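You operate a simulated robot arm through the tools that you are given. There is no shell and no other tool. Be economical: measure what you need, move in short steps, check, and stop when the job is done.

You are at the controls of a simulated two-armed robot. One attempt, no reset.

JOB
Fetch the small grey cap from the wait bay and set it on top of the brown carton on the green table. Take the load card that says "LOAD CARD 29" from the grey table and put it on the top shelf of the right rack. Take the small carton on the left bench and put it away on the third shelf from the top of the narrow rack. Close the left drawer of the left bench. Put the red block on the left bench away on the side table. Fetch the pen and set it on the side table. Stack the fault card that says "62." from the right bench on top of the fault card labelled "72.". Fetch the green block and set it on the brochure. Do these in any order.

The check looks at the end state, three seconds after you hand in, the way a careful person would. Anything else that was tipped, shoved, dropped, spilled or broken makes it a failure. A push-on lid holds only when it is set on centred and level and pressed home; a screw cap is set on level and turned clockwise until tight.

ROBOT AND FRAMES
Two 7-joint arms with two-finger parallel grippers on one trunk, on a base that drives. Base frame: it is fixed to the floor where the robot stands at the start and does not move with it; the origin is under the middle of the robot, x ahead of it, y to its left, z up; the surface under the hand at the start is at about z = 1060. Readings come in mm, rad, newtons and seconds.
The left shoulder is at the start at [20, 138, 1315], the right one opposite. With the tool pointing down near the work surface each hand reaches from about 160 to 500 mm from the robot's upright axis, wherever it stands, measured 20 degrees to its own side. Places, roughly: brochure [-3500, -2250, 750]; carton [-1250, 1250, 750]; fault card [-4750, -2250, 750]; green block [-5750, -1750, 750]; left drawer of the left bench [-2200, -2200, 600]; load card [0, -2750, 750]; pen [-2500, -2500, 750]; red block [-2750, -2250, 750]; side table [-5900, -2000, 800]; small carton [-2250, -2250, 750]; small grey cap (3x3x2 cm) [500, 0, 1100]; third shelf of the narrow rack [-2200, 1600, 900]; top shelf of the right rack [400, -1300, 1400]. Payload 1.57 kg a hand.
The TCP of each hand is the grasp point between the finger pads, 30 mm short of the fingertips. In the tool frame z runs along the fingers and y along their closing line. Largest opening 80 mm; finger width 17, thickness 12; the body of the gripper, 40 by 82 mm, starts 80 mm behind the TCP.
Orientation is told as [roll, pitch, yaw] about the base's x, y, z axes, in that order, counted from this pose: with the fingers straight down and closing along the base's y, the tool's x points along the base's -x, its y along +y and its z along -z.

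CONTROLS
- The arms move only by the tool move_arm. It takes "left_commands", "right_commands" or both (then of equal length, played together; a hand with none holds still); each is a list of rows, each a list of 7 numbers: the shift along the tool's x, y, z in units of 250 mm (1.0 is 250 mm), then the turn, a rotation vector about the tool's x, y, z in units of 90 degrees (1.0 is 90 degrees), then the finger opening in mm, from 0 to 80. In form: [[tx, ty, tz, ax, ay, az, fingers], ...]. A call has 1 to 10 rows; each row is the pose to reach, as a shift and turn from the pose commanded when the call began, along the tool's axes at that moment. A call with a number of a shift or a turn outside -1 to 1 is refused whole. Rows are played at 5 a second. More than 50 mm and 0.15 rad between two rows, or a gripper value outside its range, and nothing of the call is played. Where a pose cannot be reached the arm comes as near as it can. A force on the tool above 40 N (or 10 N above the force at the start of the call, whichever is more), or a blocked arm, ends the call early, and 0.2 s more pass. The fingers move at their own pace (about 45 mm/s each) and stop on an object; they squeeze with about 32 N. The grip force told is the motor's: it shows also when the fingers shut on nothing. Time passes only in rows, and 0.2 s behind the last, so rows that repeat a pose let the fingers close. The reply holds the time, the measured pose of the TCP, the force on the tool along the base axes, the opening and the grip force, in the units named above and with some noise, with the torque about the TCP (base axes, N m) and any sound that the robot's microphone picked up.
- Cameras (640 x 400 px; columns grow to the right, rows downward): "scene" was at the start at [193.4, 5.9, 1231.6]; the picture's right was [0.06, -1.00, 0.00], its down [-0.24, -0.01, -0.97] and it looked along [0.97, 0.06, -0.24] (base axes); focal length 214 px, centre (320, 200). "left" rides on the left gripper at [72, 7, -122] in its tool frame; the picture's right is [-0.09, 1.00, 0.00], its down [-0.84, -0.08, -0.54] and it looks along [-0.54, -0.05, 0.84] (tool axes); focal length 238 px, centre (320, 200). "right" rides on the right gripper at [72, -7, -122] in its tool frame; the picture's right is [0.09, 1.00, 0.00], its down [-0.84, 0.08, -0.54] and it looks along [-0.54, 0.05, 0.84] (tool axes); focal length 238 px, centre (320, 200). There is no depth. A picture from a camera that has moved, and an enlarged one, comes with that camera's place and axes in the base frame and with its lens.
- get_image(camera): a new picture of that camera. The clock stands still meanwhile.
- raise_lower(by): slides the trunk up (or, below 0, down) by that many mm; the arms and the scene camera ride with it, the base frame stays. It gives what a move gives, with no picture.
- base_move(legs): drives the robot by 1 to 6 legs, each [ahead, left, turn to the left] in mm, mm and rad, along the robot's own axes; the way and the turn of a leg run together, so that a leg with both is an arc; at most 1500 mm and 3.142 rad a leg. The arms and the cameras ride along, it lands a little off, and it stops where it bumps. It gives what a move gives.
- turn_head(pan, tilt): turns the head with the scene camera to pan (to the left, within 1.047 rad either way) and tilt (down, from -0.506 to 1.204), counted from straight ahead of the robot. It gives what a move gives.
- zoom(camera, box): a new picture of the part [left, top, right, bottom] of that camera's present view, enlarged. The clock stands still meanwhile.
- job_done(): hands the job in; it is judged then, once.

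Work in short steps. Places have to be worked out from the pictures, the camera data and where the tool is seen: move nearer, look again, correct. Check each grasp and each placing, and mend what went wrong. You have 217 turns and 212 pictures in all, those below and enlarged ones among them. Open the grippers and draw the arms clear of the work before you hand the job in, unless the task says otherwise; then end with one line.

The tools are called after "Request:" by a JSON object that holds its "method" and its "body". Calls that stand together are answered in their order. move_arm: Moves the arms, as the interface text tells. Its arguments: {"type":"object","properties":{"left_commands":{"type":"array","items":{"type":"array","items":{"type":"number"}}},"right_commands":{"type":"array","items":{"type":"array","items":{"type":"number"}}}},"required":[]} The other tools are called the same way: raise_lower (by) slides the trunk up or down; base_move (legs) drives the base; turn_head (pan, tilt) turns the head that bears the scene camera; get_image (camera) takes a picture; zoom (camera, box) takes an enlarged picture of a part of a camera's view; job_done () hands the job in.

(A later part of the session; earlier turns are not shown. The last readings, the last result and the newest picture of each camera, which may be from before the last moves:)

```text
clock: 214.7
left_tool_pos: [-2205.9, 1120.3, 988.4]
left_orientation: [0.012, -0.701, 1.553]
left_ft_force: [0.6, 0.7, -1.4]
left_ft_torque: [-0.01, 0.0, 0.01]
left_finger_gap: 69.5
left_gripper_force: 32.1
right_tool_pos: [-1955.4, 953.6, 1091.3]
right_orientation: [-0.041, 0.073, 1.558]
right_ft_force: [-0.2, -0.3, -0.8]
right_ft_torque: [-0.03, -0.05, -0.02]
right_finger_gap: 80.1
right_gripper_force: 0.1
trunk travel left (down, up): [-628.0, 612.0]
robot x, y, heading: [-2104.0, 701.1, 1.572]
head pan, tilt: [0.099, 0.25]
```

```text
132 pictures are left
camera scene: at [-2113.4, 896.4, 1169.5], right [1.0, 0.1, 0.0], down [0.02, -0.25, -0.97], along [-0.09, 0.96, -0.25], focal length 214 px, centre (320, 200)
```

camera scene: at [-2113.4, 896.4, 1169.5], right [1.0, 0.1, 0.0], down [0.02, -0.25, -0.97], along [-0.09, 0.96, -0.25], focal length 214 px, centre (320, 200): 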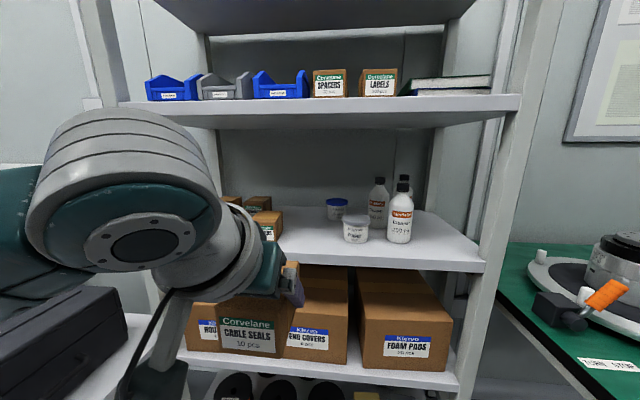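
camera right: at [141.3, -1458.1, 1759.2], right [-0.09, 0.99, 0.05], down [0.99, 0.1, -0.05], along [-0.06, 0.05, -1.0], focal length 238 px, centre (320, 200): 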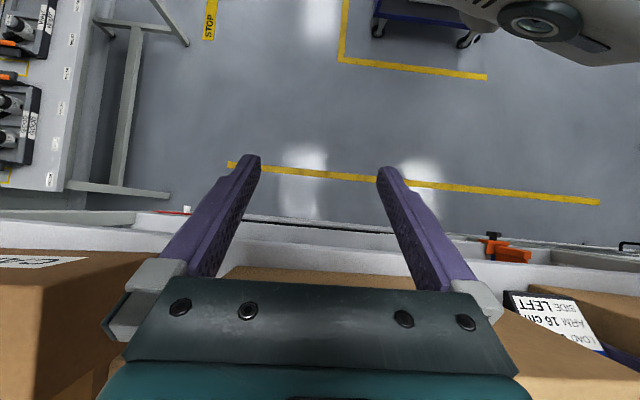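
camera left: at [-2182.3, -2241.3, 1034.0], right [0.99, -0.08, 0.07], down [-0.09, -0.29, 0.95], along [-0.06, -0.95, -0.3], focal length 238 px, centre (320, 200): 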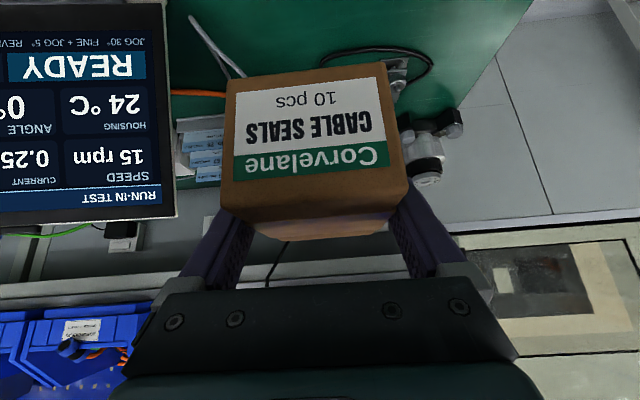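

The third shelf has a gap between its small cartons and the cup, x ≈ -2278 to -2101. I'll raise the trunk 150 to triangulate the shelf height.

Request:
{"method": "raise_lower", "body": {"by": 150}}

Request:
{"method": "turn_head", "body": {"pan": 0.1, "tilt": 0.45}}

Request:
{"method": "get_image", "body": {"camera": "scene"}}

```text
clock: 216.4
left_tool_pos: [-2204.8, 1121.1, 1138.9]
left_orientation: [0.012, -0.699, 1.552]
left_ft_force: [-0.6, -0.6, -0.8]
left_ft_torque: [0.02, -0.01, 0.0]
left_finger_gap: 69.4
left_gripper_force: 31.9
right_tool_pos: [-1955.2, 953.2, 1241.6]
right_orientation: [-0.043, 0.076, 1.558]
right_ft_force: [-0.4, 0.5, -0.5]
right_ft_torque: [0.0, -0.01, 0.02]
right_finger_gap: 79.9
right_gripper_force: 0.1
trunk travel left (down, up): [-778.0, 462.0]
robot x, y, heading: [-2103.9, 706.6, 1.571]
head pan, tilt: [0.099, 0.25]
```

```text
clock: 217.2
left_tool_pos: [-2205.5, 1120.9, 1137.4]
left_orientation: [0.013, -0.7, 1.551]
left_ft_force: [0.4, 0.3, -1.1]
left_ft_torque: [0.0, -0.02, -0.01]
left_finger_gap: 69.4
left_gripper_force: 31.7
right_tool_pos: [-1955.2, 952.8, 1242.5]
right_orientation: [-0.041, 0.074, 1.558]
right_ft_force: [0.3, 0.7, -0.4]
right_ft_torque: [0.03, 0.0, 0.03]
right_finger_gap: 80.4
right_gripper_force: 0.1
trunk travel left (down, up): [-778.0, 462.0]
robot x, y, heading: [-2103.2, 705.6, 1.57]
head pan, tilt: [0.099, 0.45]
```

```text
131 pictures are left
camera scene: at [-2113.4, 895.0, 1300.9], right [1.0, 0.1, 0.0], down [0.04, -0.43, -0.9], along [-0.09, 0.9, -0.43], focal length 214 px, centre (320, 200)
```

scene: 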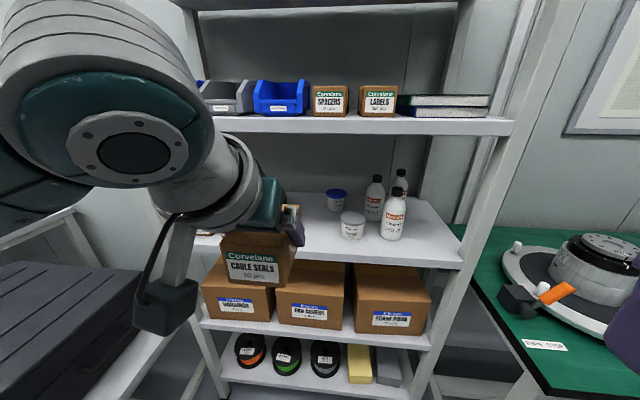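

Shelf 3 is at z ≈ 898 with its front at y ≈ 1365, and the underside above is ≈ 1234. I'll lower to TCP 953 and drive most of the way in.

Request:
{"method": "raise_lower", "body": {"by": -185}}

Request:
{"method": "base_move", "body": {"legs": [[190, -13, 0]]}}

Request:
{"method": "turn_head", "body": {"pan": 0.2, "tilt": 0.3}}

Request:
{"method": "get_image", "body": {"camera": "scene"}}

Request:
{"method": "get_image", "body": {"camera": "left"}}

```text
clock: 219.2
left_tool_pos: [-2204.6, 1120.2, 953.2]
left_orientation: [0.013, -0.7, 1.553]
left_ft_force: [0.3, -0.5, -1.2]
left_ft_torque: [0.04, 0.01, -0.02]
left_finger_gap: 69.5
left_gripper_force: 32.2
right_tool_pos: [-1956.0, 953.5, 1056.5]
right_orientation: [-0.044, 0.074, 1.558]
right_ft_force: [-0.1, 0.0, 0.2]
right_ft_torque: [-0.01, 0.0, -0.05]
right_finger_gap: 79.9
right_gripper_force: 0.0
trunk travel left (down, up): [-593.0, 647.0]
robot x, y, heading: [-2104.3, 703.9, 1.568]
head pan, tilt: [0.099, 0.45]
```

```text
clock: 220.7
left_tool_pos: [-2191.6, 1307.4, 953.3]
left_orientation: [0.012, -0.701, 1.548]
left_ft_force: [0.3, -0.1, -0.1]
left_ft_torque: [-0.01, -0.02, 0.06]
left_finger_gap: 69.7
left_gripper_force: 32.0
right_tool_pos: [-1941.3, 1139.2, 1056.9]
right_orientation: [-0.042, 0.075, 1.555]
right_ft_force: [0.4, 0.7, 0.4]
right_ft_torque: [0.01, -0.02, -0.01]
right_finger_gap: 80.2
right_gripper_force: 0.1
trunk travel left (down, up): [-593.0, 647.0]
robot x, y, heading: [-2087.1, 889.1, 1.568]
head pan, tilt: [0.099, 0.45]
```

```text
clock: 221.4
left_tool_pos: [-2191.4, 1307.9, 953.3]
left_orientation: [0.01, -0.699, 1.549]
left_ft_force: [0.4, 0.2, -1.1]
left_ft_torque: [-0.01, -0.01, 0.02]
left_finger_gap: 69.5
left_gripper_force: 31.9
right_tool_pos: [-1941.6, 1138.1, 1057.5]
right_orientation: [-0.042, 0.075, 1.556]
right_ft_force: [0.2, 0.4, 0.2]
right_ft_torque: [-0.01, -0.02, -0.01]
right_finger_gap: 80.1
right_gripper_force: 0.0
trunk travel left (down, up): [-593.0, 647.0]
robot x, y, heading: [-2096.0, 890.7, 1.568]
head pan, tilt: [0.201, 0.3]
```

```text
130 pictures are left
camera scene: at [-2109.2, 1081.1, 1129.7], right [0.98, 0.2, 0.0], down [0.06, -0.29, -0.96], along [-0.19, 0.94, -0.3], focal length 214 px, centre (320, 200)
```

scene: 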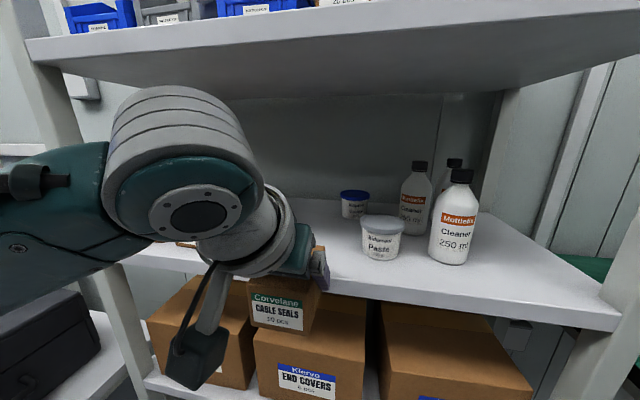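

```text
129 pictures are left
camera left: at [-2199.0, 1173.8, 999.1], right [-0.99, 0.09, 0.07], down [0.09, 0.29, 0.95], along [0.06, 0.95, -0.3], focal length 238 px, centre (320, 200)
```

left: 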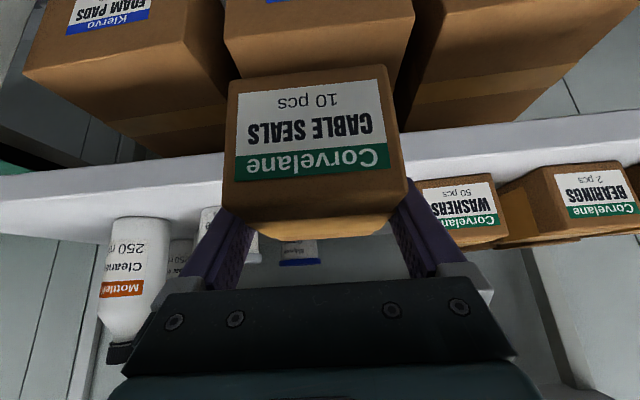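

There is clearance on both sides: WASHERS carton edge at ≈ -2278, cup at ≈ -2101. I'll drive the last 125 mm in.

Request:
{"method": "base_move", "body": {"legs": [[125, 0, 0]]}}

Request:
{"method": "get_image", "body": {"camera": "scene"}}

Request:
{"method": "get_image", "body": {"camera": "left"}}

```text
clock: 222.4
left_tool_pos: [-2191.5, 1339.2, 945.1]
left_orientation: [0.015, -0.667, 1.543]
left_ft_force: [-3.0, -25.4, 13.0]
left_ft_torque: [-0.4, 0.45, 0.77]
left_finger_gap: 69.6
left_gripper_force: 31.9
right_tool_pos: [-1942.6, 1180.8, 1055.0]
right_orientation: [-0.042, 0.078, 1.559]
right_ft_force: [-0.2, -0.5, -0.6]
right_ft_torque: [0.02, 0.03, -0.04]
right_finger_gap: 79.8
right_gripper_force: 0.1
trunk travel left (down, up): [-593.0, 647.0]
robot x, y, heading: [-2092.6, 933.7, 1.564]
head pan, tilt: [0.201, 0.3]
stopped in leg 1: the force on the tool passed its limit at 168 N (the readings are from after the stop); the commanded pose is now the measured one
```

```text
128 pictures are left
camera scene: at [-2110.3, 1122.4, 1129.0], right [0.98, 0.2, 0.0], down [0.06, -0.29, -0.95], along [-0.19, 0.94, -0.3], focal length 214 px, centre (320, 200)
```

scene: 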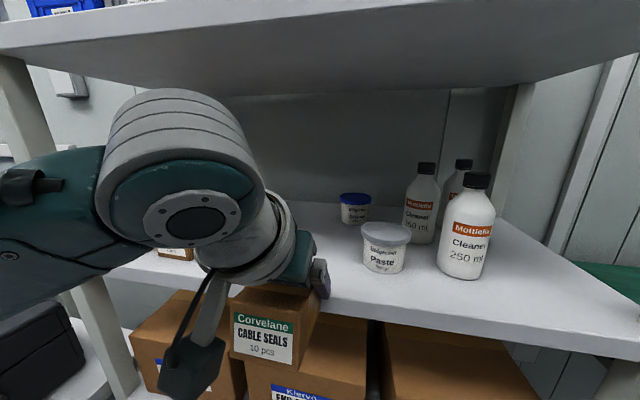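

```text
127 pictures are left
camera left: at [-2199.1, 1207.8, 996.6], right [-0.99, 0.09, 0.07], down [0.1, 0.32, 0.94], along [0.06, 0.94, -0.33], focal length 238 px, centre (320, 200)
```

left: 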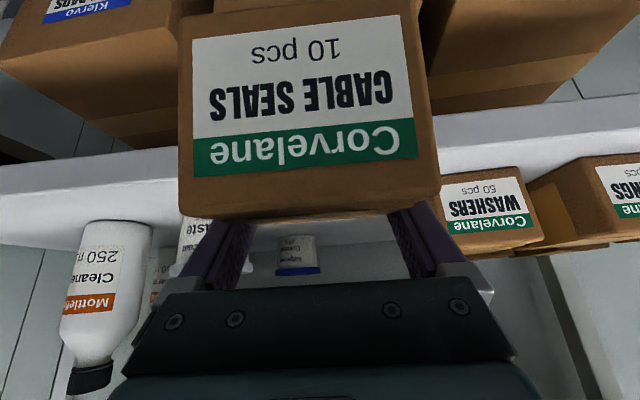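

The carton hit the shelf edge and slipped back in the grip, so the shelf is higher than I estimated. I'll back off and re-measure.

Request:
{"method": "base_move", "body": {"legs": [[-120, 0, 0]]}}

Request:
{"method": "get_image", "body": {"camera": "left"}}

Request:
{"method": "get_image", "body": {"camera": "scene"}}

```text
clock: 223.6
left_tool_pos: [-2191.5, 1226.2, 947.9]
left_orientation: [0.017, -0.674, 1.544]
left_ft_force: [0.6, -0.3, -0.7]
left_ft_torque: [0.02, 0.04, 0.0]
left_finger_gap: 69.2
left_gripper_force: 31.5
right_tool_pos: [-1941.2, 1065.9, 1057.6]
right_orientation: [-0.042, 0.076, 1.558]
right_ft_force: [0.5, -0.5, 1.6]
right_ft_torque: [0.0, 0.02, -0.03]
right_finger_gap: 79.9
right_gripper_force: 0.2
trunk travel left (down, up): [-593.0, 647.0]
robot x, y, heading: [-2091.8, 813.1, 1.568]
head pan, tilt: [0.201, 0.3]
```

```text
126 pictures are left
camera left: at [-2198.7, 1093.7, 997.7], right [-0.99, 0.09, 0.07], down [0.09, 0.31, 0.95], along [0.06, 0.95, -0.32], focal length 238 px, centre (320, 200)
```

left: 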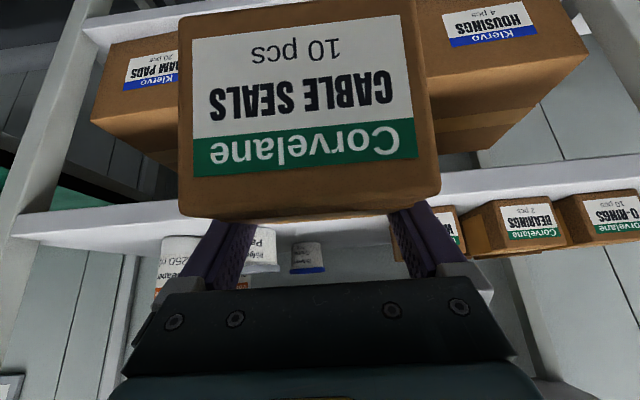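

```text
125 pictures are left
camera scene: at [-2109.7, 1006.5, 1129.8], right [0.98, 0.2, 0.0], down [0.06, -0.29, -0.96], along [-0.19, 0.94, -0.3], focal length 214 px, centre (320, 200)
```

scene: 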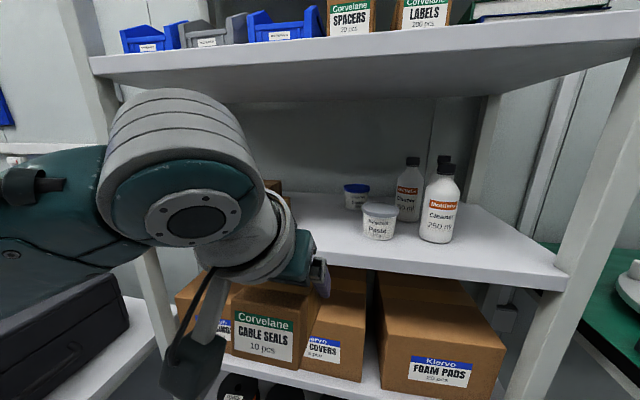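

The carton slid back about 16 mm and tilted nose-down about 0.2 rad. I'll zoom on the shelf edge in both cameras to fix its height.

Request:
{"method": "zoom", "body": {"camera": "left", "box": [0, 160, 200, 285]}}

Request:
{"method": "zoom", "body": {"camera": "scene", "box": [300, 180, 600, 310]}}

```text
3.20 times, centred on (100, 222) of left
camera zoom: at [-2198.7, 1093.7, 997.7], right [-0.99, 0.09, 0.07], down [0.09, 0.31, 0.95], along [0.06, 0.95, -0.32], focal length 763 px, centre (1024, 128)
```

zoom: 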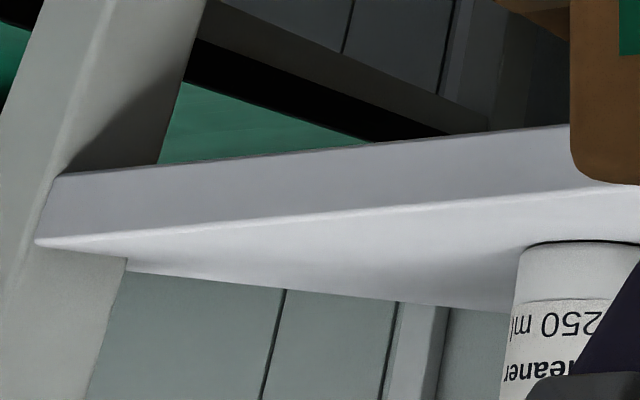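

```text
2.13 times, centred on (450, 245) of scene
camera zoom: at [-2109.7, 1006.5, 1129.8], right [0.98, 0.2, 0.0], down [0.06, -0.29, -0.96], along [-0.19, 0.94, -0.3], focal length 458 px, centre (43, 104)
```

zoom: 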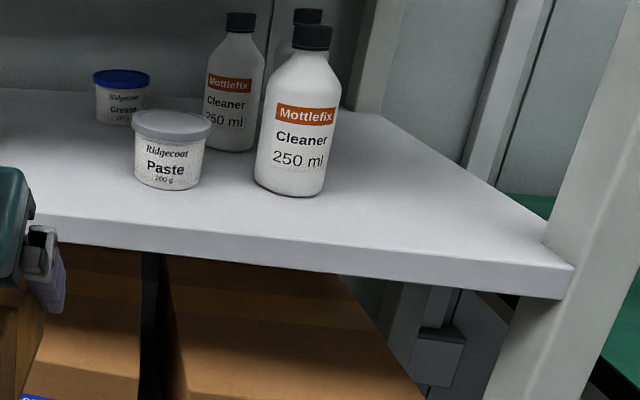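

The shelf top is at z 917 with its front at y 1357. I'll rotate the hand 0.2 rad more to level the carton and raise 38 mm.

Request:
{"method": "move_arm", "body": {"left_commands": [[0, 0, 0, 0, -0.064, 0, 50], [0, 0, 0, 0, -0.127, 0, 50], [0, 0, 0, 0, -0.127, 0, 50]]}}

Request:
{"method": "raise_lower", "body": {"by": 40}}

Request:
{"method": "get_image", "body": {"camera": "left"}}

Request:
{"method": "zoom", "body": {"camera": "scene", "box": [160, 200, 380, 400]}}

```text
clock: 224.4
left_tool_pos: [-2189.8, 1226.9, 947.6]
left_orientation: [0.02, -0.875, 1.54]
left_ft_force: [0.0, 1.0, -0.4]
left_ft_torque: [0.02, 0.01, -0.01]
left_finger_gap: 69.4
left_gripper_force: 32.1
right_tool_pos: [-1943.9, 1066.2, 1056.4]
right_orientation: [-0.042, 0.073, 1.558]
right_ft_force: [0.1, -0.9, 0.5]
right_ft_torque: [-0.03, 0.01, 0.0]
right_finger_gap: 80.0
right_gripper_force: 0.1
trunk travel left (down, up): [-593.0, 647.0]
robot x, y, heading: [-2091.2, 814.2, 1.57]
head pan, tilt: [0.201, 0.3]
```

```text
clock: 225.3
left_tool_pos: [-2190.7, 1226.3, 987.8]
left_orientation: [0.019, -0.876, 1.54]
left_ft_force: [0.2, -0.5, -1.0]
left_ft_torque: [0.01, 0.01, 0.02]
left_finger_gap: 69.6
left_gripper_force: 32.2
right_tool_pos: [-1942.7, 1065.9, 1096.5]
right_orientation: [-0.043, 0.075, 1.557]
right_ft_force: [0.4, 0.4, -0.1]
right_ft_torque: [0.02, -0.02, -0.02]
right_finger_gap: 79.8
right_gripper_force: 0.1
trunk travel left (down, up): [-633.0, 607.0]
robot x, y, heading: [-2095.0, 812.9, 1.57]
head pan, tilt: [0.201, 0.3]
```

```text
122 pictures are left
camera left: at [-2199.1, 1087.0, 1010.2], right [-0.99, 0.08, 0.08], down [0.09, 0.12, 0.99], along [0.07, 0.99, -0.12], focal length 238 px, centre (320, 200)
```

left: 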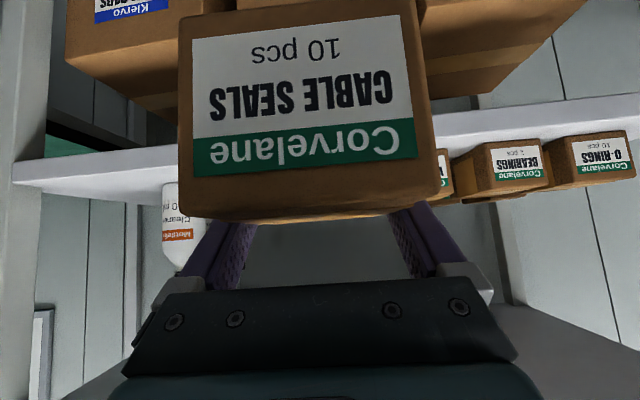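

```text
2.00 times, centred on (270, 300) of scene
camera zoom: at [-2109.7, 1006.6, 1169.8], right [0.98, 0.2, 0.0], down [0.06, -0.29, -0.96], along [-0.19, 0.94, -0.3], focal length 429 px, centre (420, 0)
```

zoom: 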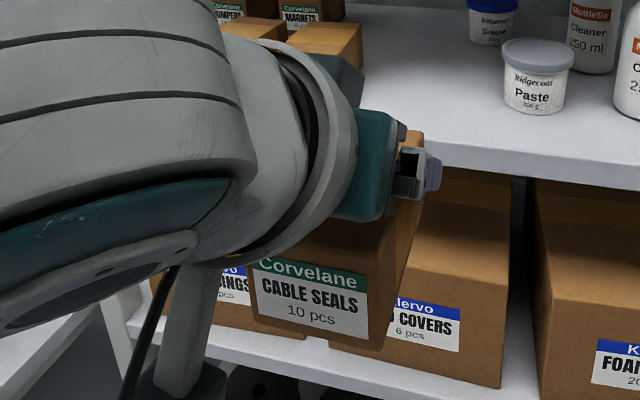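

The carton is level again, bottom at z 945, 28 mm above the shelf. I'll drive in so its near face lands around y 1370.

Request:
{"method": "base_move", "body": {"legs": [[110, 0, 0]]}}

Request:
{"method": "get_image", "body": {"camera": "left"}}

Request:
{"method": "get_image", "body": {"camera": "scene"}}

```text
clock: 226.4
left_tool_pos: [-2191.1, 1334.4, 987.3]
left_orientation: [0.019, -0.875, 1.54]
left_ft_force: [0.1, 0.3, -0.9]
left_ft_torque: [0.0, 0.02, 0.01]
left_finger_gap: 69.7
left_gripper_force: 32.0
right_tool_pos: [-1942.3, 1173.5, 1097.0]
right_orientation: [-0.043, 0.075, 1.559]
right_ft_force: [-1.0, -0.4, -0.1]
right_ft_torque: [0.03, 0.01, 0.0]
right_finger_gap: 79.8
right_gripper_force: 0.0
trunk travel left (down, up): [-633.0, 607.0]
robot x, y, heading: [-2090.5, 923.2, 1.565]
head pan, tilt: [0.201, 0.3]
```

```text
120 pictures are left
camera left: at [-2198.8, 1195.5, 1010.1], right [-0.99, 0.08, 0.08], down [0.09, 0.12, 0.99], along [0.07, 0.99, -0.12], focal length 238 px, centre (320, 200)
```

left: 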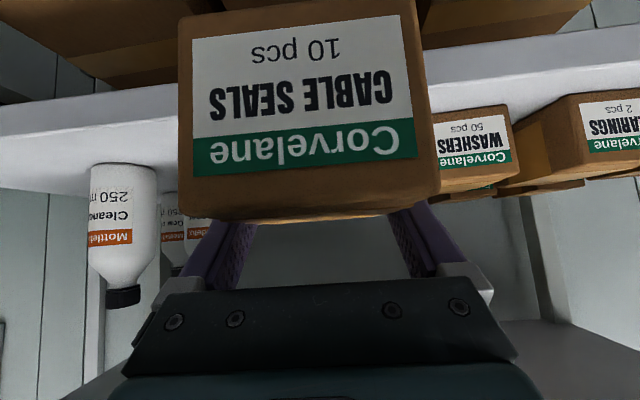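

```text
119 pictures are left
camera scene: at [-2109.5, 1115.1, 1169.8], right [0.98, 0.2, 0.0], down [0.06, -0.29, -0.96], along [-0.19, 0.94, -0.3], focal length 214 px, centre (320, 200)
```

scene: 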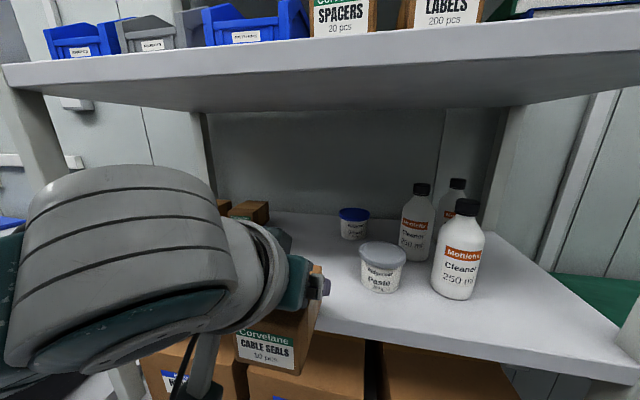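

Clearances hold: WASHERS edge at x ≈ -2281, cup at ≈ -2101. I'll drive the remaining 112 mm.

Request:
{"method": "base_move", "body": {"legs": [[112, 0, 0]]}}

Request:
{"method": "get_image", "body": {"camera": "scene"}}

Request:
{"method": "get_image", "body": {"camera": "left"}}

```text
clock: 227.7
left_tool_pos: [-2189.6, 1446.7, 987.5]
left_orientation: [0.019, -0.873, 1.539]
left_ft_force: [0.2, 0.5, -1.2]
left_ft_torque: [0.01, 0.01, 0.0]
left_finger_gap: 69.6
left_gripper_force: 31.8
right_tool_pos: [-1943.0, 1286.3, 1096.8]
right_orientation: [-0.041, 0.073, 1.56]
right_ft_force: [0.3, -0.5, -0.1]
right_ft_torque: [0.02, -0.02, -0.04]
right_finger_gap: 80.2
right_gripper_force: 0.1
trunk travel left (down, up): [-633.0, 607.0]
robot x, y, heading: [-2093.7, 1036.3, 1.57]
head pan, tilt: [0.201, 0.3]
```

```text
118 pictures are left
camera scene: at [-2109.6, 1227.3, 1169.8], right [0.98, 0.2, 0.0], down [0.06, -0.29, -0.96], along [-0.19, 0.94, -0.3], focal length 214 px, centre (320, 200)
```

scene: 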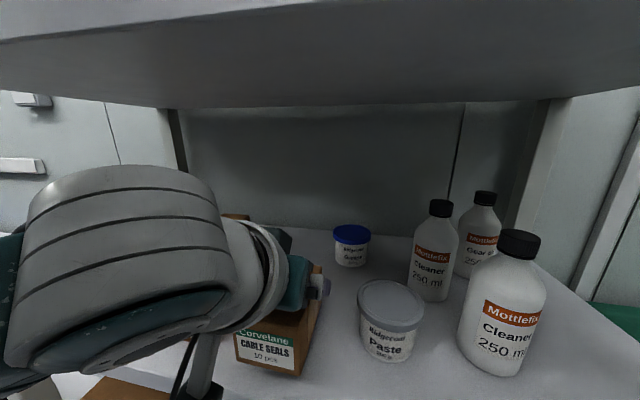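

```text
117 pictures are left
camera left: at [-2199.1, 1307.5, 1010.0], right [-0.99, 0.08, 0.08], down [0.09, 0.12, 0.99], along [0.06, 0.99, -0.13], focal length 238 px, centre (320, 200)
```

left: 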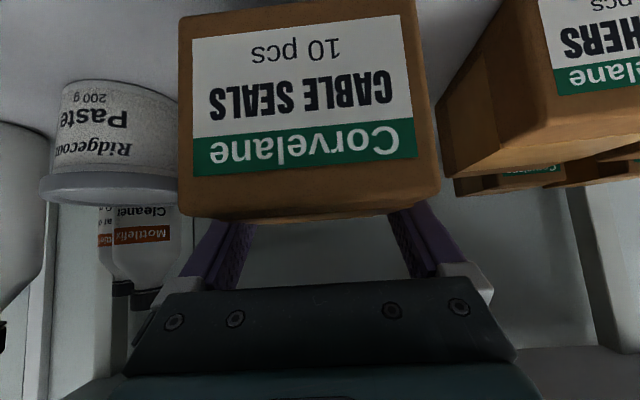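

Lowering by the trunk 22 mm, then checking the force.

Request:
{"method": "raise_lower", "body": {"by": -22}}

Request:
{"method": "move_arm", "body": {"left_commands": [[0.0046, 0, 0.0039, 0, 0, 0, 50], [0.0092, 0, 0.0077, 0, 0, 0, 50], [0.0092, 0, 0.0077, 0, 0, 0, 50]]}}

```text
clock: 228.3
left_tool_pos: [-2190.2, 1446.6, 965.0]
left_orientation: [0.019, -0.875, 1.539]
left_ft_force: [0.7, -1.0, -1.5]
left_ft_torque: [0.03, 0.02, 0.01]
left_finger_gap: 69.7
left_gripper_force: 32.0
right_tool_pos: [-1941.6, 1285.5, 1075.0]
right_orientation: [-0.042, 0.074, 1.56]
right_ft_force: [-0.3, -0.8, 0.3]
right_ft_torque: [0.03, 0.01, 0.01]
right_finger_gap: 79.9
right_gripper_force: 0.1
trunk travel left (down, up): [-611.0, 629.0]
robot x, y, heading: [-2090.5, 1031.1, 1.574]
head pan, tilt: [0.201, 0.3]
```

```text
clock: 229.1
left_tool_pos: [-2190.1, 1446.4, 963.2]
left_orientation: [0.017, -0.877, 1.541]
left_ft_force: [-0.8, -1.9, 7.1]
left_ft_torque: [-0.68, -0.27, -0.11]
left_finger_gap: 69.4
left_gripper_force: 32.0
right_tool_pos: [-1942.3, 1286.7, 1075.2]
right_orientation: [-0.043, 0.073, 1.562]
right_ft_force: [0.6, 0.0, -0.4]
right_ft_torque: [-0.01, 0.0, 0.02]
right_finger_gap: 79.8
right_gripper_force: 0.0
trunk travel left (down, up): [-611.0, 629.0]
robot x, y, heading: [-2092.1, 1033.4, 1.57]
head pan, tilt: [0.201, 0.3]
```

Contact. I'll open the fingers and look.

Request:
{"method": "move_arm", "body": {"left_commands": [[0, 0, 0, 0, 0, 0, 72], [0, 0, 0, 0, 0, 0, 80], [0, 0, 0, 0, 0, 0, 80], [0, 0, 0, 0, 0, 0, 80]]}}

Request:
{"method": "get_image", "body": {"camera": "left"}}

```text
clock: 230.1
left_tool_pos: [-2190.8, 1445.6, 962.9]
left_orientation: [0.02, -0.875, 1.541]
left_ft_force: [-0.8, 0.5, -0.1]
left_ft_torque: [0.01, 0.0, -0.02]
left_finger_gap: 80.0
left_gripper_force: 0.1
right_tool_pos: [-1941.1, 1286.9, 1075.1]
right_orientation: [-0.043, 0.074, 1.562]
right_ft_force: [0.1, -0.4, -0.3]
right_ft_torque: [-0.01, 0.03, 0.01]
right_finger_gap: 80.2
right_gripper_force: 0.1
trunk travel left (down, up): [-611.0, 629.0]
robot x, y, heading: [-2092.7, 1036.4, 1.569]
head pan, tilt: [0.201, 0.3]
```

```text
116 pictures are left
camera left: at [-2199.2, 1307.2, 985.2], right [-0.99, 0.08, 0.08], down [0.09, 0.12, 0.99], along [0.06, 0.99, -0.13], focal length 238 px, centre (320, 200)
```

left: 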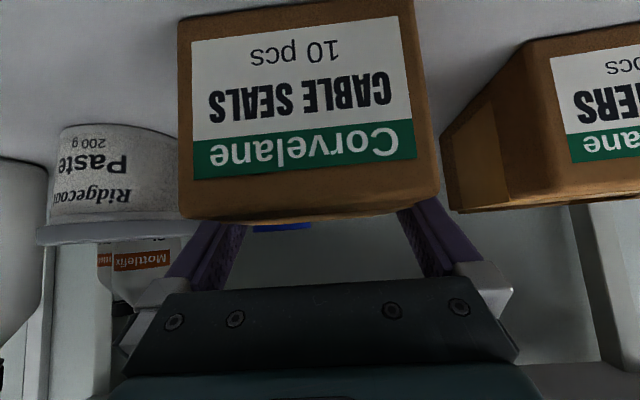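

The carton rests on the shelf. I'll back straight out and verify.

Request:
{"method": "base_move", "body": {"legs": [[-350, 0, 0]]}}

Request:
{"method": "get_image", "body": {"camera": "scene"}}

```text
clock: 232.4
left_tool_pos: [-2192.6, 1094.6, 962.5]
left_orientation: [0.019, -0.873, 1.544]
left_ft_force: [0.2, 0.5, -0.7]
left_ft_torque: [0.01, 0.0, 0.05]
left_finger_gap: 80.0
left_gripper_force: 0.1
right_tool_pos: [-1942.8, 935.6, 1074.7]
right_orientation: [-0.041, 0.073, 1.564]
right_ft_force: [0.5, 0.6, 0.2]
right_ft_torque: [-0.03, -0.01, 0.0]
right_finger_gap: 80.0
right_gripper_force: 0.0
trunk travel left (down, up): [-611.0, 629.0]
robot x, y, heading: [-2094.8, 685.8, 1.571]
head pan, tilt: [0.201, 0.3]
```

```text
115 pictures are left
camera scene: at [-2109.8, 875.7, 1147.8], right [0.98, 0.2, 0.0], down [0.06, -0.29, -0.96], along [-0.2, 0.94, -0.3], focal length 214 px, centre (320, 200)
```

scene: 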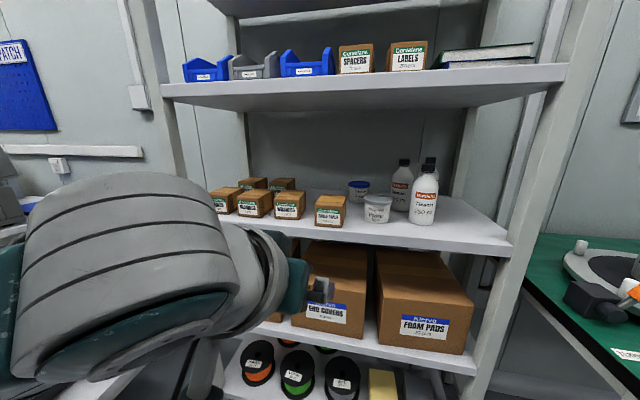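

The carton is on the third shelf. Now I'll reset both hands to straight-down ready poses, turn, and return to the left bench for the red block and pen.

Request:
{"method": "move_arm", "body": {"left_commands": [[0, 0, 0, 0, 0.09, 0, 80], [0, 0, 0, 0, 0.18, 0, 80], [0, 0, 0, 0, 0.27, 0, 80], [0, 0, 0, 0, 0.36, 0, 80], [0, 0, 0, 0, 0.45, 0, 80], [0, 0, 0, 0, 0.556, 0, 80]], "right_commands": [[-0.107, 0, 0, -0.005, -0.008, 0, 80], [-0.213, 0, 0, -0.01, -0.016, 0, 80], [-0.32, 0, 0, -0.015, -0.024, 0, 80], [-0.427, 0, 0, -0.02, -0.031, 0, 80], [-0.533, 0, 0, -0.024, -0.04, 0, 80], [-0.64, 0, 0, -0.027, -0.047, 0, 80]]}}

Request:
{"method": "base_move", "body": {"legs": [[0, 0, 3.14], [1100, -260, 0], [1000, -260, 0]]}}

Request:
{"method": "raise_lower", "body": {"by": 120}}

Request:
{"method": "turn_head", "body": {"pan": 0.0, "tilt": 0.5}}

Request:
{"method": "get_image", "body": {"camera": "scene"}}

```text
refused: row 6 steps farther than a row can; nothing moved
```

```text
clock: 250.6
left_tool_pos: [-2391.2, -1845.0, 963.4]
left_orientation: [0.019, -0.875, -1.555]
left_ft_force: [0.4, 0.5, 0.3]
left_ft_torque: [-0.02, 0.04, -0.02]
left_finger_gap: 80.0
left_gripper_force: 0.1
right_tool_pos: [-2646.5, -1695.6, 1074.7]
right_orientation: [-0.041, 0.074, -1.536]
right_ft_force: [0.1, 0.6, 0.5]
right_ft_torque: [0.02, -0.01, -0.03]
right_finger_gap: 80.2
right_gripper_force: 0.0
trunk travel left (down, up): [-611.0, 629.0]
robot x, y, heading: [-2509.4, -1435.7, -1.524]
head pan, tilt: [0.201, 0.3]
```

```text
clock: 252.1
left_tool_pos: [-2391.4, -1844.8, 1082.6]
left_orientation: [0.019, -0.875, -1.554]
left_ft_force: [0.2, -0.2, 0.3]
left_ft_torque: [0.0, 0.02, -0.02]
left_finger_gap: 79.7
left_gripper_force: 0.0
right_tool_pos: [-2646.9, -1695.5, 1194.1]
right_orientation: [-0.039, 0.073, -1.537]
right_ft_force: [0.1, 0.6, 0.1]
right_ft_torque: [0.02, -0.01, 0.0]
right_finger_gap: 79.9
right_gripper_force: 0.1
trunk travel left (down, up): [-731.0, 509.0]
robot x, y, heading: [-2510.4, -1440.4, -1.522]
head pan, tilt: [0.201, 0.3]
```

```text
clock: 252.8
left_tool_pos: [-2390.4, -1844.8, 1082.7]
left_orientation: [0.02, -0.875, -1.555]
left_ft_force: [-0.1, -0.9, -0.2]
left_ft_torque: [0.02, 0.02, -0.01]
left_finger_gap: 80.0
left_gripper_force: 0.0
right_tool_pos: [-2646.9, -1695.9, 1195.2]
right_orientation: [-0.043, 0.072, -1.534]
right_ft_force: [0.7, 0.1, -1.0]
right_ft_torque: [-0.02, 0.0, 0.0]
right_finger_gap: 80.1
right_gripper_force: 0.0
trunk travel left (down, up): [-731.0, 509.0]
robot x, y, heading: [-2510.8, -1436.4, -1.526]
head pan, tilt: [0.0, 0.499]
```

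```text
114 pictures are left
camera scene: at [-2500.1, -1629.7, 1249.5], right [-1.0, -0.05, 0.0], down [-0.02, 0.48, -0.88], along [0.04, -0.88, -0.48], focal length 214 px, centre (320, 200)
```

scene: 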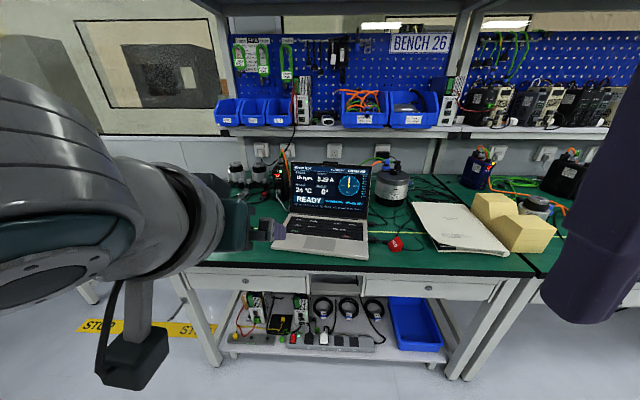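

I'll redo the arm reset with smaller steps, and zoom on the bench to find the pen.

Request:
{"method": "move_arm", "body": {"left_commands": [[0, 0, 0, 0, 0.08, 0, 80], [0, 0, 0, 0, 0.16, 0, 80], [0, 0, 0, 0, 0.24, 0, 80], [0, 0, 0, 0, 0.32, 0, 80], [0, 0, 0, 0, 0.4, 0, 80], [0, 0, 0, 0, 0.48, 0, 80], [0, 0, 0, 0, 0.557, 0, 80]], "right_commands": [[-0.09, 0, 0, -0.004, -0.007, 0, 80], [-0.18, 0, 0, -0.008, -0.014, 0, 80], [-0.27, 0, 0, -0.012, -0.02, 0, 80], [-0.36, 0, 0, -0.016, -0.027, 0, 80], [-0.45, 0, 0, -0.02, -0.034, 0, 80], [-0.54, 0, 0, -0.024, -0.04, 0, 80], [-0.62, 0, 0, -0.027, -0.047, 0, 80]]}}

Request:
{"method": "get_image", "body": {"camera": "scene"}}

Request:
{"method": "zoom", "body": {"camera": "scene", "box": [340, 170, 560, 290]}}

```text
clock: 254.4
left_tool_pos: [-2390.8, -1844.6, 1082.8]
left_orientation: [0.01, 0.002, -1.542]
left_ft_force: [-0.7, 0.2, -0.8]
left_ft_torque: [-0.01, -0.02, 0.01]
left_finger_gap: 80.1
left_gripper_force: 0.0
right_tool_pos: [-2641.9, -1851.2, 1181.2]
right_orientation: [0.0, 0.0, -1.533]
right_ft_force: [0.2, -0.2, -0.5]
right_ft_torque: [0.0, -0.01, 0.0]
right_finger_gap: 80.1
right_gripper_force: 0.1
trunk travel left (down, up): [-731.0, 509.0]
robot x, y, heading: [-2509.6, -1439.8, -1.518]
head pan, tilt: [0.0, 0.499]
```

```text
113 pictures are left
camera scene: at [-2500.2, -1629.7, 1249.4], right [-1.0, -0.05, 0.0], down [-0.02, 0.48, -0.88], along [0.04, -0.88, -0.48], focal length 214 px, centre (320, 200)
```

scene: 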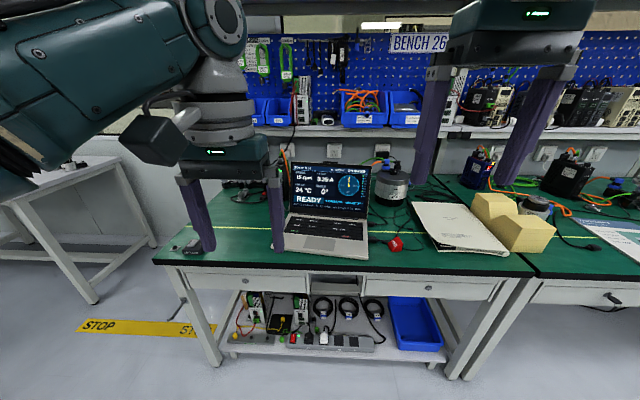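

```text
2.91 times, centred on (450, 230) of scene
camera zoom: at [-2500.2, -1629.7, 1249.4], right [-1.0, -0.05, 0.0], down [-0.02, 0.48, -0.88], along [0.04, -0.88, -0.48], focal length 624 px, centre (-58, 113)
```

zoom: 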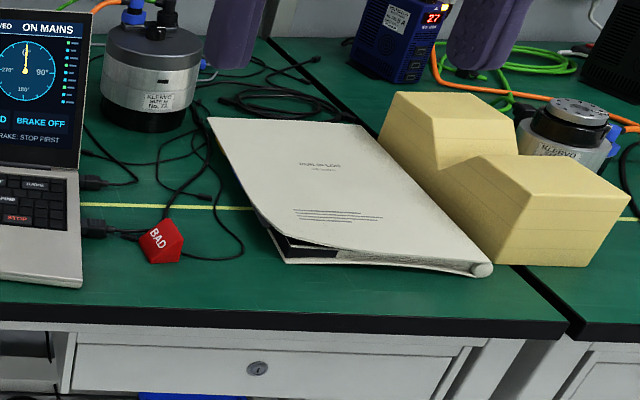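

The red "BAD" block is at about [-2732, -2218] and the pen isn't visible yet. I'll move in so the right hand is over the block.

Request:
{"method": "base_move", "body": {"legs": [[345, -70, -0.05]]}}

Request:
{"method": "turn_head", "body": {"pan": -0.1, "tilt": 0.75}}

Request:
{"method": "get_image", "body": {"camera": "scene"}}

Request:
{"method": "get_image", "body": {"camera": "right"}}

Request:
{"method": "get_image", "body": {"camera": "left"}}

```text
clock: 256.6
left_tool_pos: [-2473.0, -2189.2, 1082.6]
left_orientation: [0.012, 0.0, -1.592]
left_ft_force: [0.3, -0.3, 0.6]
left_ft_torque: [0.02, 0.02, 0.02]
left_finger_gap: 79.8
left_gripper_force: 0.0
right_tool_pos: [-2724.6, -2183.0, 1182.9]
right_orientation: [0.001, 0.0, -1.585]
right_ft_force: [-0.1, 0.3, -0.7]
right_ft_torque: [0.0, -0.04, 0.01]
right_finger_gap: 80.1
right_gripper_force: 0.1
trunk travel left (down, up): [-731.0, 509.0]
robot x, y, heading: [-2572.3, -1777.1, -1.575]
head pan, tilt: [0.0, 0.499]
```

```text
clock: 257.4
left_tool_pos: [-2472.3, -2188.4, 1081.8]
left_orientation: [0.012, -0.002, -1.591]
left_ft_force: [-0.5, -0.3, -0.1]
left_ft_torque: [-0.01, -0.01, 0.01]
left_finger_gap: 79.8
left_gripper_force: 0.1
right_tool_pos: [-2724.5, -2182.2, 1181.6]
right_orientation: [0.0, 0.0, -1.585]
right_ft_force: [-0.3, 0.1, 0.4]
right_ft_torque: [0.01, 0.04, 0.0]
right_finger_gap: 79.9
right_gripper_force: 0.0
trunk travel left (down, up): [-731.0, 509.0]
robot x, y, heading: [-2571.3, -1777.6, -1.572]
head pan, tilt: [-0.099, 0.75]
```

```text
111 pictures are left
camera scene: at [-2579.9, -1959.9, 1227.5], right [-0.99, 0.1, 0.0], down [0.07, 0.68, -0.73], along [-0.08, -0.73, -0.68], focal length 214 px, centre (320, 200)
```

scene: 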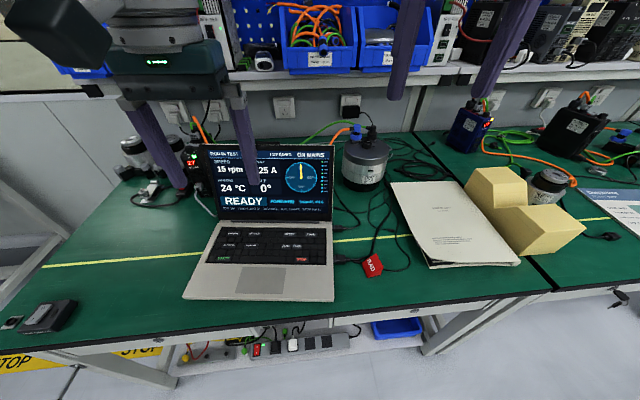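

```text
110 pictures are left
camera right: at [-2730.7, -2109.8, 1305.0], right [1.0, 0.08, 0.0], down [0.07, -0.84, 0.54], along [0.04, -0.54, -0.84], focal length 238 px, centre (320, 200)
```

right: 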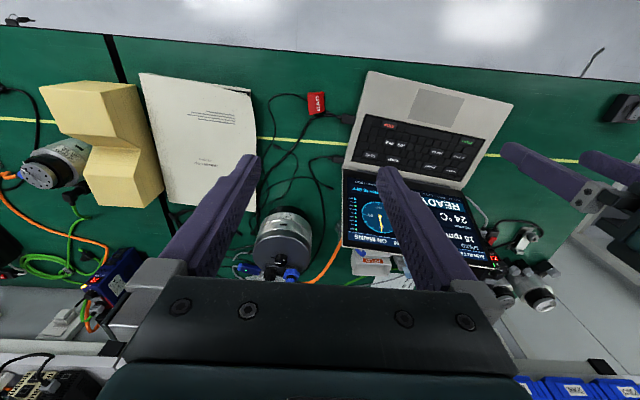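

```text
109 pictures are left
camera left: at [-2466.4, -2117.2, 1203.7], right [0.99, -0.11, 0.01], down [-0.1, -0.84, 0.54], along [-0.05, -0.54, -0.84], focal length 238 px, centre (320, 200)
```

left: 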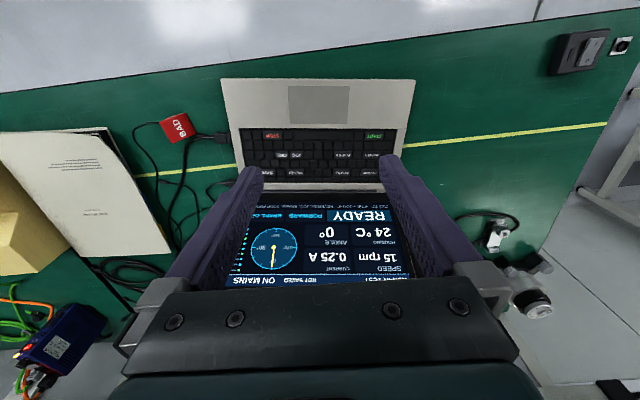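

I'll look for the pen behind the laptop with enlarged views.

Request:
{"method": "zoom", "body": {"camera": "right", "box": [220, 80, 560, 310]}}

Request:
{"method": "zoom", "body": {"camera": "scene", "box": [320, 100, 640, 300]}}

```text
1.74 times, centred on (390, 195) of right
camera zoom: at [-2730.7, -2109.8, 1305.0], right [1.0, 0.08, 0.0], down [0.07, -0.84, 0.54], along [0.04, -0.54, -0.84], focal length 414 px, centre (198, 209)
```

zoom: 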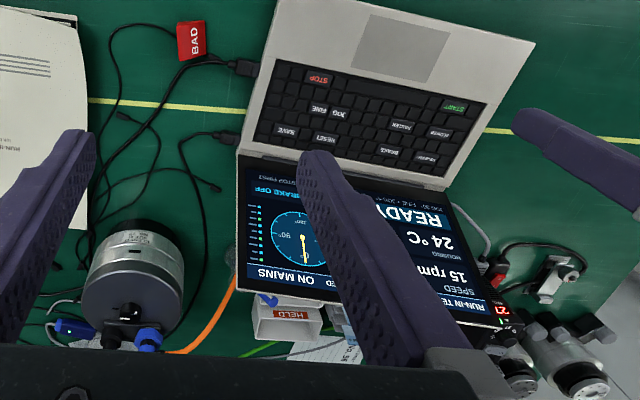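

```text
2.00 times, centred on (480, 200) of scene
camera zoom: at [-2579.9, -1959.9, 1227.5], right [-0.99, 0.1, 0.0], down [0.07, 0.68, -0.73], along [-0.08, -0.73, -0.68], focal length 429 px, centre (0, 200)
```

zoom: 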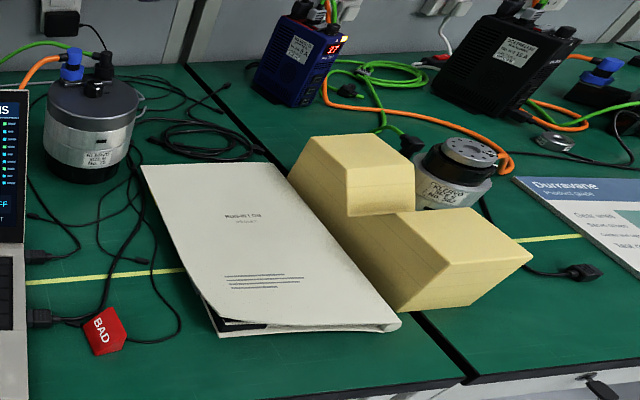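

There is a white "HELD" box with something blue behind the laptop; it may hold the pen. I'll raise the trunk to see over the screen.

Request:
{"method": "raise_lower", "body": {"by": 400}}

Request:
{"method": "turn_head", "body": {"pan": 0.0, "tilt": 0.95}}

Request:
{"method": "get_image", "body": {"camera": "scene"}}

Request:
{"method": "zoom", "body": {"camera": "scene", "box": [220, 40, 420, 160]}}

```text
clock: 261.2
left_tool_pos: [-2473.7, -2187.6, 1481.7]
left_orientation: [0.01, 0.0, -1.592]
left_ft_force: [-0.4, -0.2, 0.9]
left_ft_torque: [-0.02, 0.03, 0.0]
left_finger_gap: 80.2
left_gripper_force: 0.2
right_tool_pos: [-2725.1, -2182.5, 1580.3]
right_orientation: [0.0, 0.001, -1.586]
right_ft_force: [0.7, -0.1, -0.6]
right_ft_torque: [0.01, 0.0, -0.01]
right_finger_gap: 79.9
right_gripper_force: 0.0
trunk travel left (down, up): [-1131.0, 109.0]
robot x, y, heading: [-2570.9, -1780.6, -1.575]
head pan, tilt: [-0.099, 0.75]
```

```text
clock: 262.0
left_tool_pos: [-2473.5, -2188.8, 1482.1]
left_orientation: [0.011, 0.001, -1.591]
left_ft_force: [-0.1, 0.3, 0.4]
left_ft_torque: [-0.01, 0.03, 0.0]
left_finger_gap: 79.9
left_gripper_force: 0.1
right_tool_pos: [-2726.0, -2181.8, 1581.9]
right_orientation: [-0.001, 0.0, -1.584]
right_ft_force: [0.5, 0.4, 0.6]
right_ft_torque: [-0.03, -0.02, 0.0]
right_finger_gap: 79.8
right_gripper_force: 0.1
trunk travel left (down, up): [-1131.0, 109.0]
robot x, y, heading: [-2569.9, -1778.4, -1.577]
head pan, tilt: [0.0, 0.949]
```

```text
106 pictures are left
camera scene: at [-2571.6, -1950.2, 1612.0], right [-1.0, 0.0, 0.0], down [0.0, 0.81, -0.58], along [0.0, -0.58, -0.81], focal length 214 px, centre (320, 200)
```

scene: 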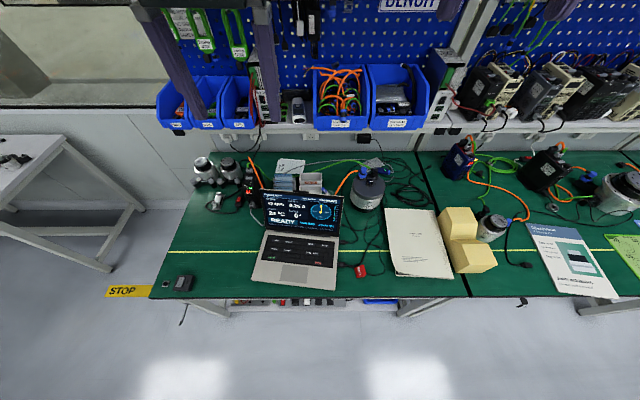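

```text
3.20 times, centred on (320, 100) of scene
camera zoom: at [-2571.6, -1950.2, 1612.0], right [-1.0, 0.0, 0.0], down [0.0, 0.81, -0.58], along [0.0, -0.58, -0.81], focal length 686 px, centre (320, 520)
```

zoom: 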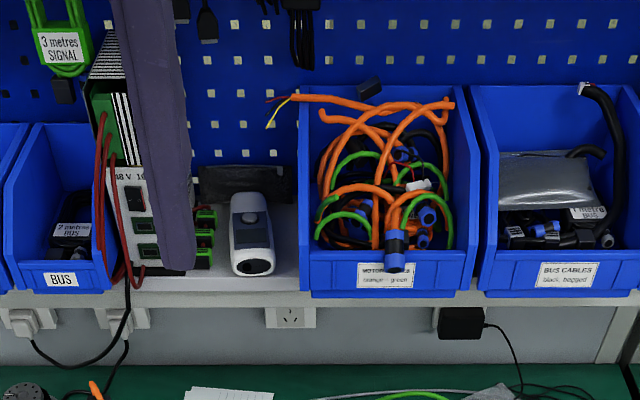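

I'll zoom lower, on the strip behind the laptop screen.

Request:
{"method": "zoom", "body": {"camera": "scene", "box": [240, 145, 400, 245]}}

Request:
{"method": "zoom", "body": {"camera": "scene", "box": [160, 145, 280, 230]}}

```text
4.00 times, centred on (320, 195) of scene
camera zoom: at [-2571.6, -1950.2, 1612.0], right [-1.0, 0.0, 0.0], down [0.0, 0.81, -0.58], along [0.0, -0.58, -0.81], focal length 858 px, centre (320, 220)
```

zoom: 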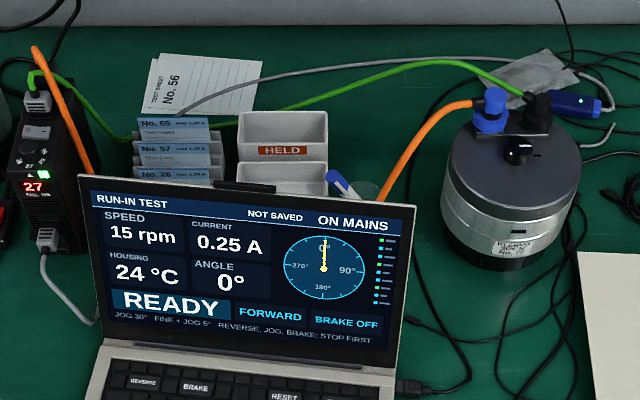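

```text
4.71 times, centred on (220, 188) of scene
camera zoom: at [-2571.6, -1950.2, 1612.0], right [-1.0, 0.0, 0.0], down [0.0, 0.81, -0.58], along [0.0, -0.58, -0.81], focal length 1009 px, centre (791, 259)
```

zoom: 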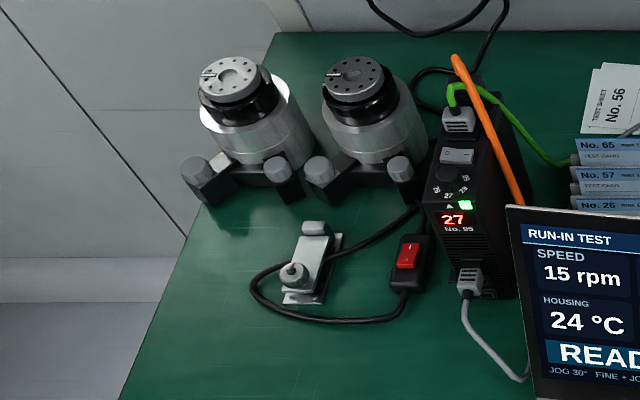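

A white pen with a blue end shows behind the screen near x ≈ -2600. I'll look from both hand cameras at this height.

Request:
{"method": "get_image", "body": {"camera": "left"}}

Request:
{"method": "get_image", "body": {"camera": "right"}}

```text
102 pictures are left
camera left: at [-2466.4, -2117.2, 1603.7], right [0.99, -0.11, 0.01], down [-0.1, -0.84, 0.54], along [-0.05, -0.54, -0.84], focal length 238 px, centre (320, 200)
```

left: 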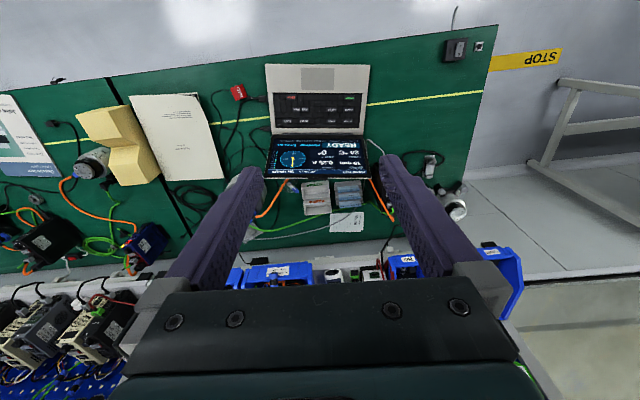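

```text
101 pictures are left
camera right: at [-2730.7, -2109.8, 1704.9], right [1.0, 0.08, 0.0], down [0.07, -0.84, 0.54], along [0.04, -0.54, -0.84], focal length 238 px, centre (320, 200)
```

right: 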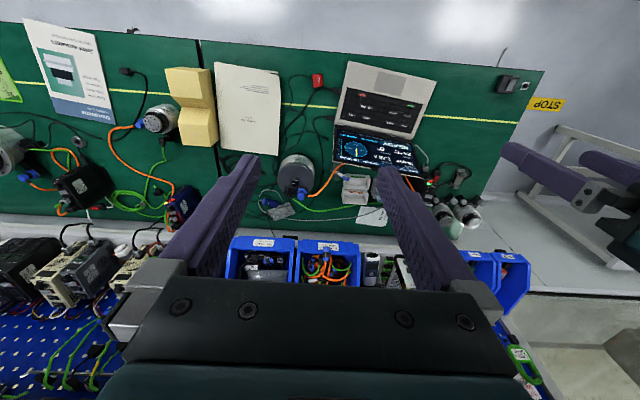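

Request:
{"method": "zoom", "body": {"camera": "left", "box": [250, 160, 390, 250]}}

Request:
{"method": "zoom", "body": {"camera": "right", "box": [290, 140, 410, 230]}}

```text
4.44 times, centred on (320, 205) of left
camera zoom: at [-2466.4, -2117.2, 1603.7], right [0.99, -0.11, 0.01], down [-0.1, -0.84, 0.54], along [-0.05, -0.54, -0.84], focal length 1059 px, centre (320, 178)
```

zoom: 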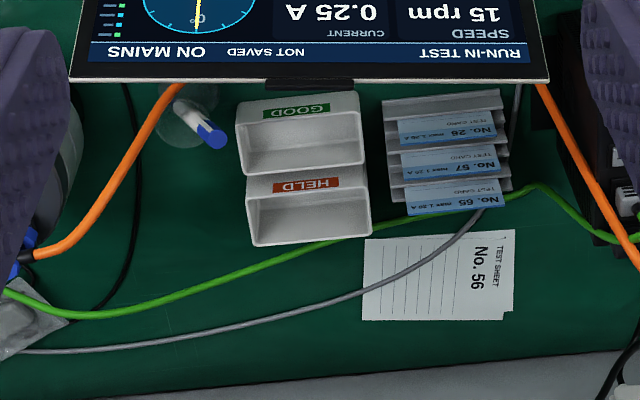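

```text
4.44 times, centred on (350, 185) of right
camera zoom: at [-2730.7, -2109.8, 1704.9], right [1.0, 0.08, 0.0], down [0.07, -0.84, 0.54], along [0.04, -0.54, -0.84], focal length 1059 px, centre (187, 267)
```

zoom: 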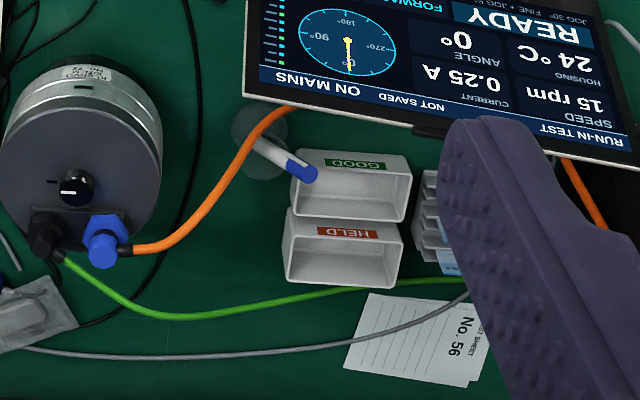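

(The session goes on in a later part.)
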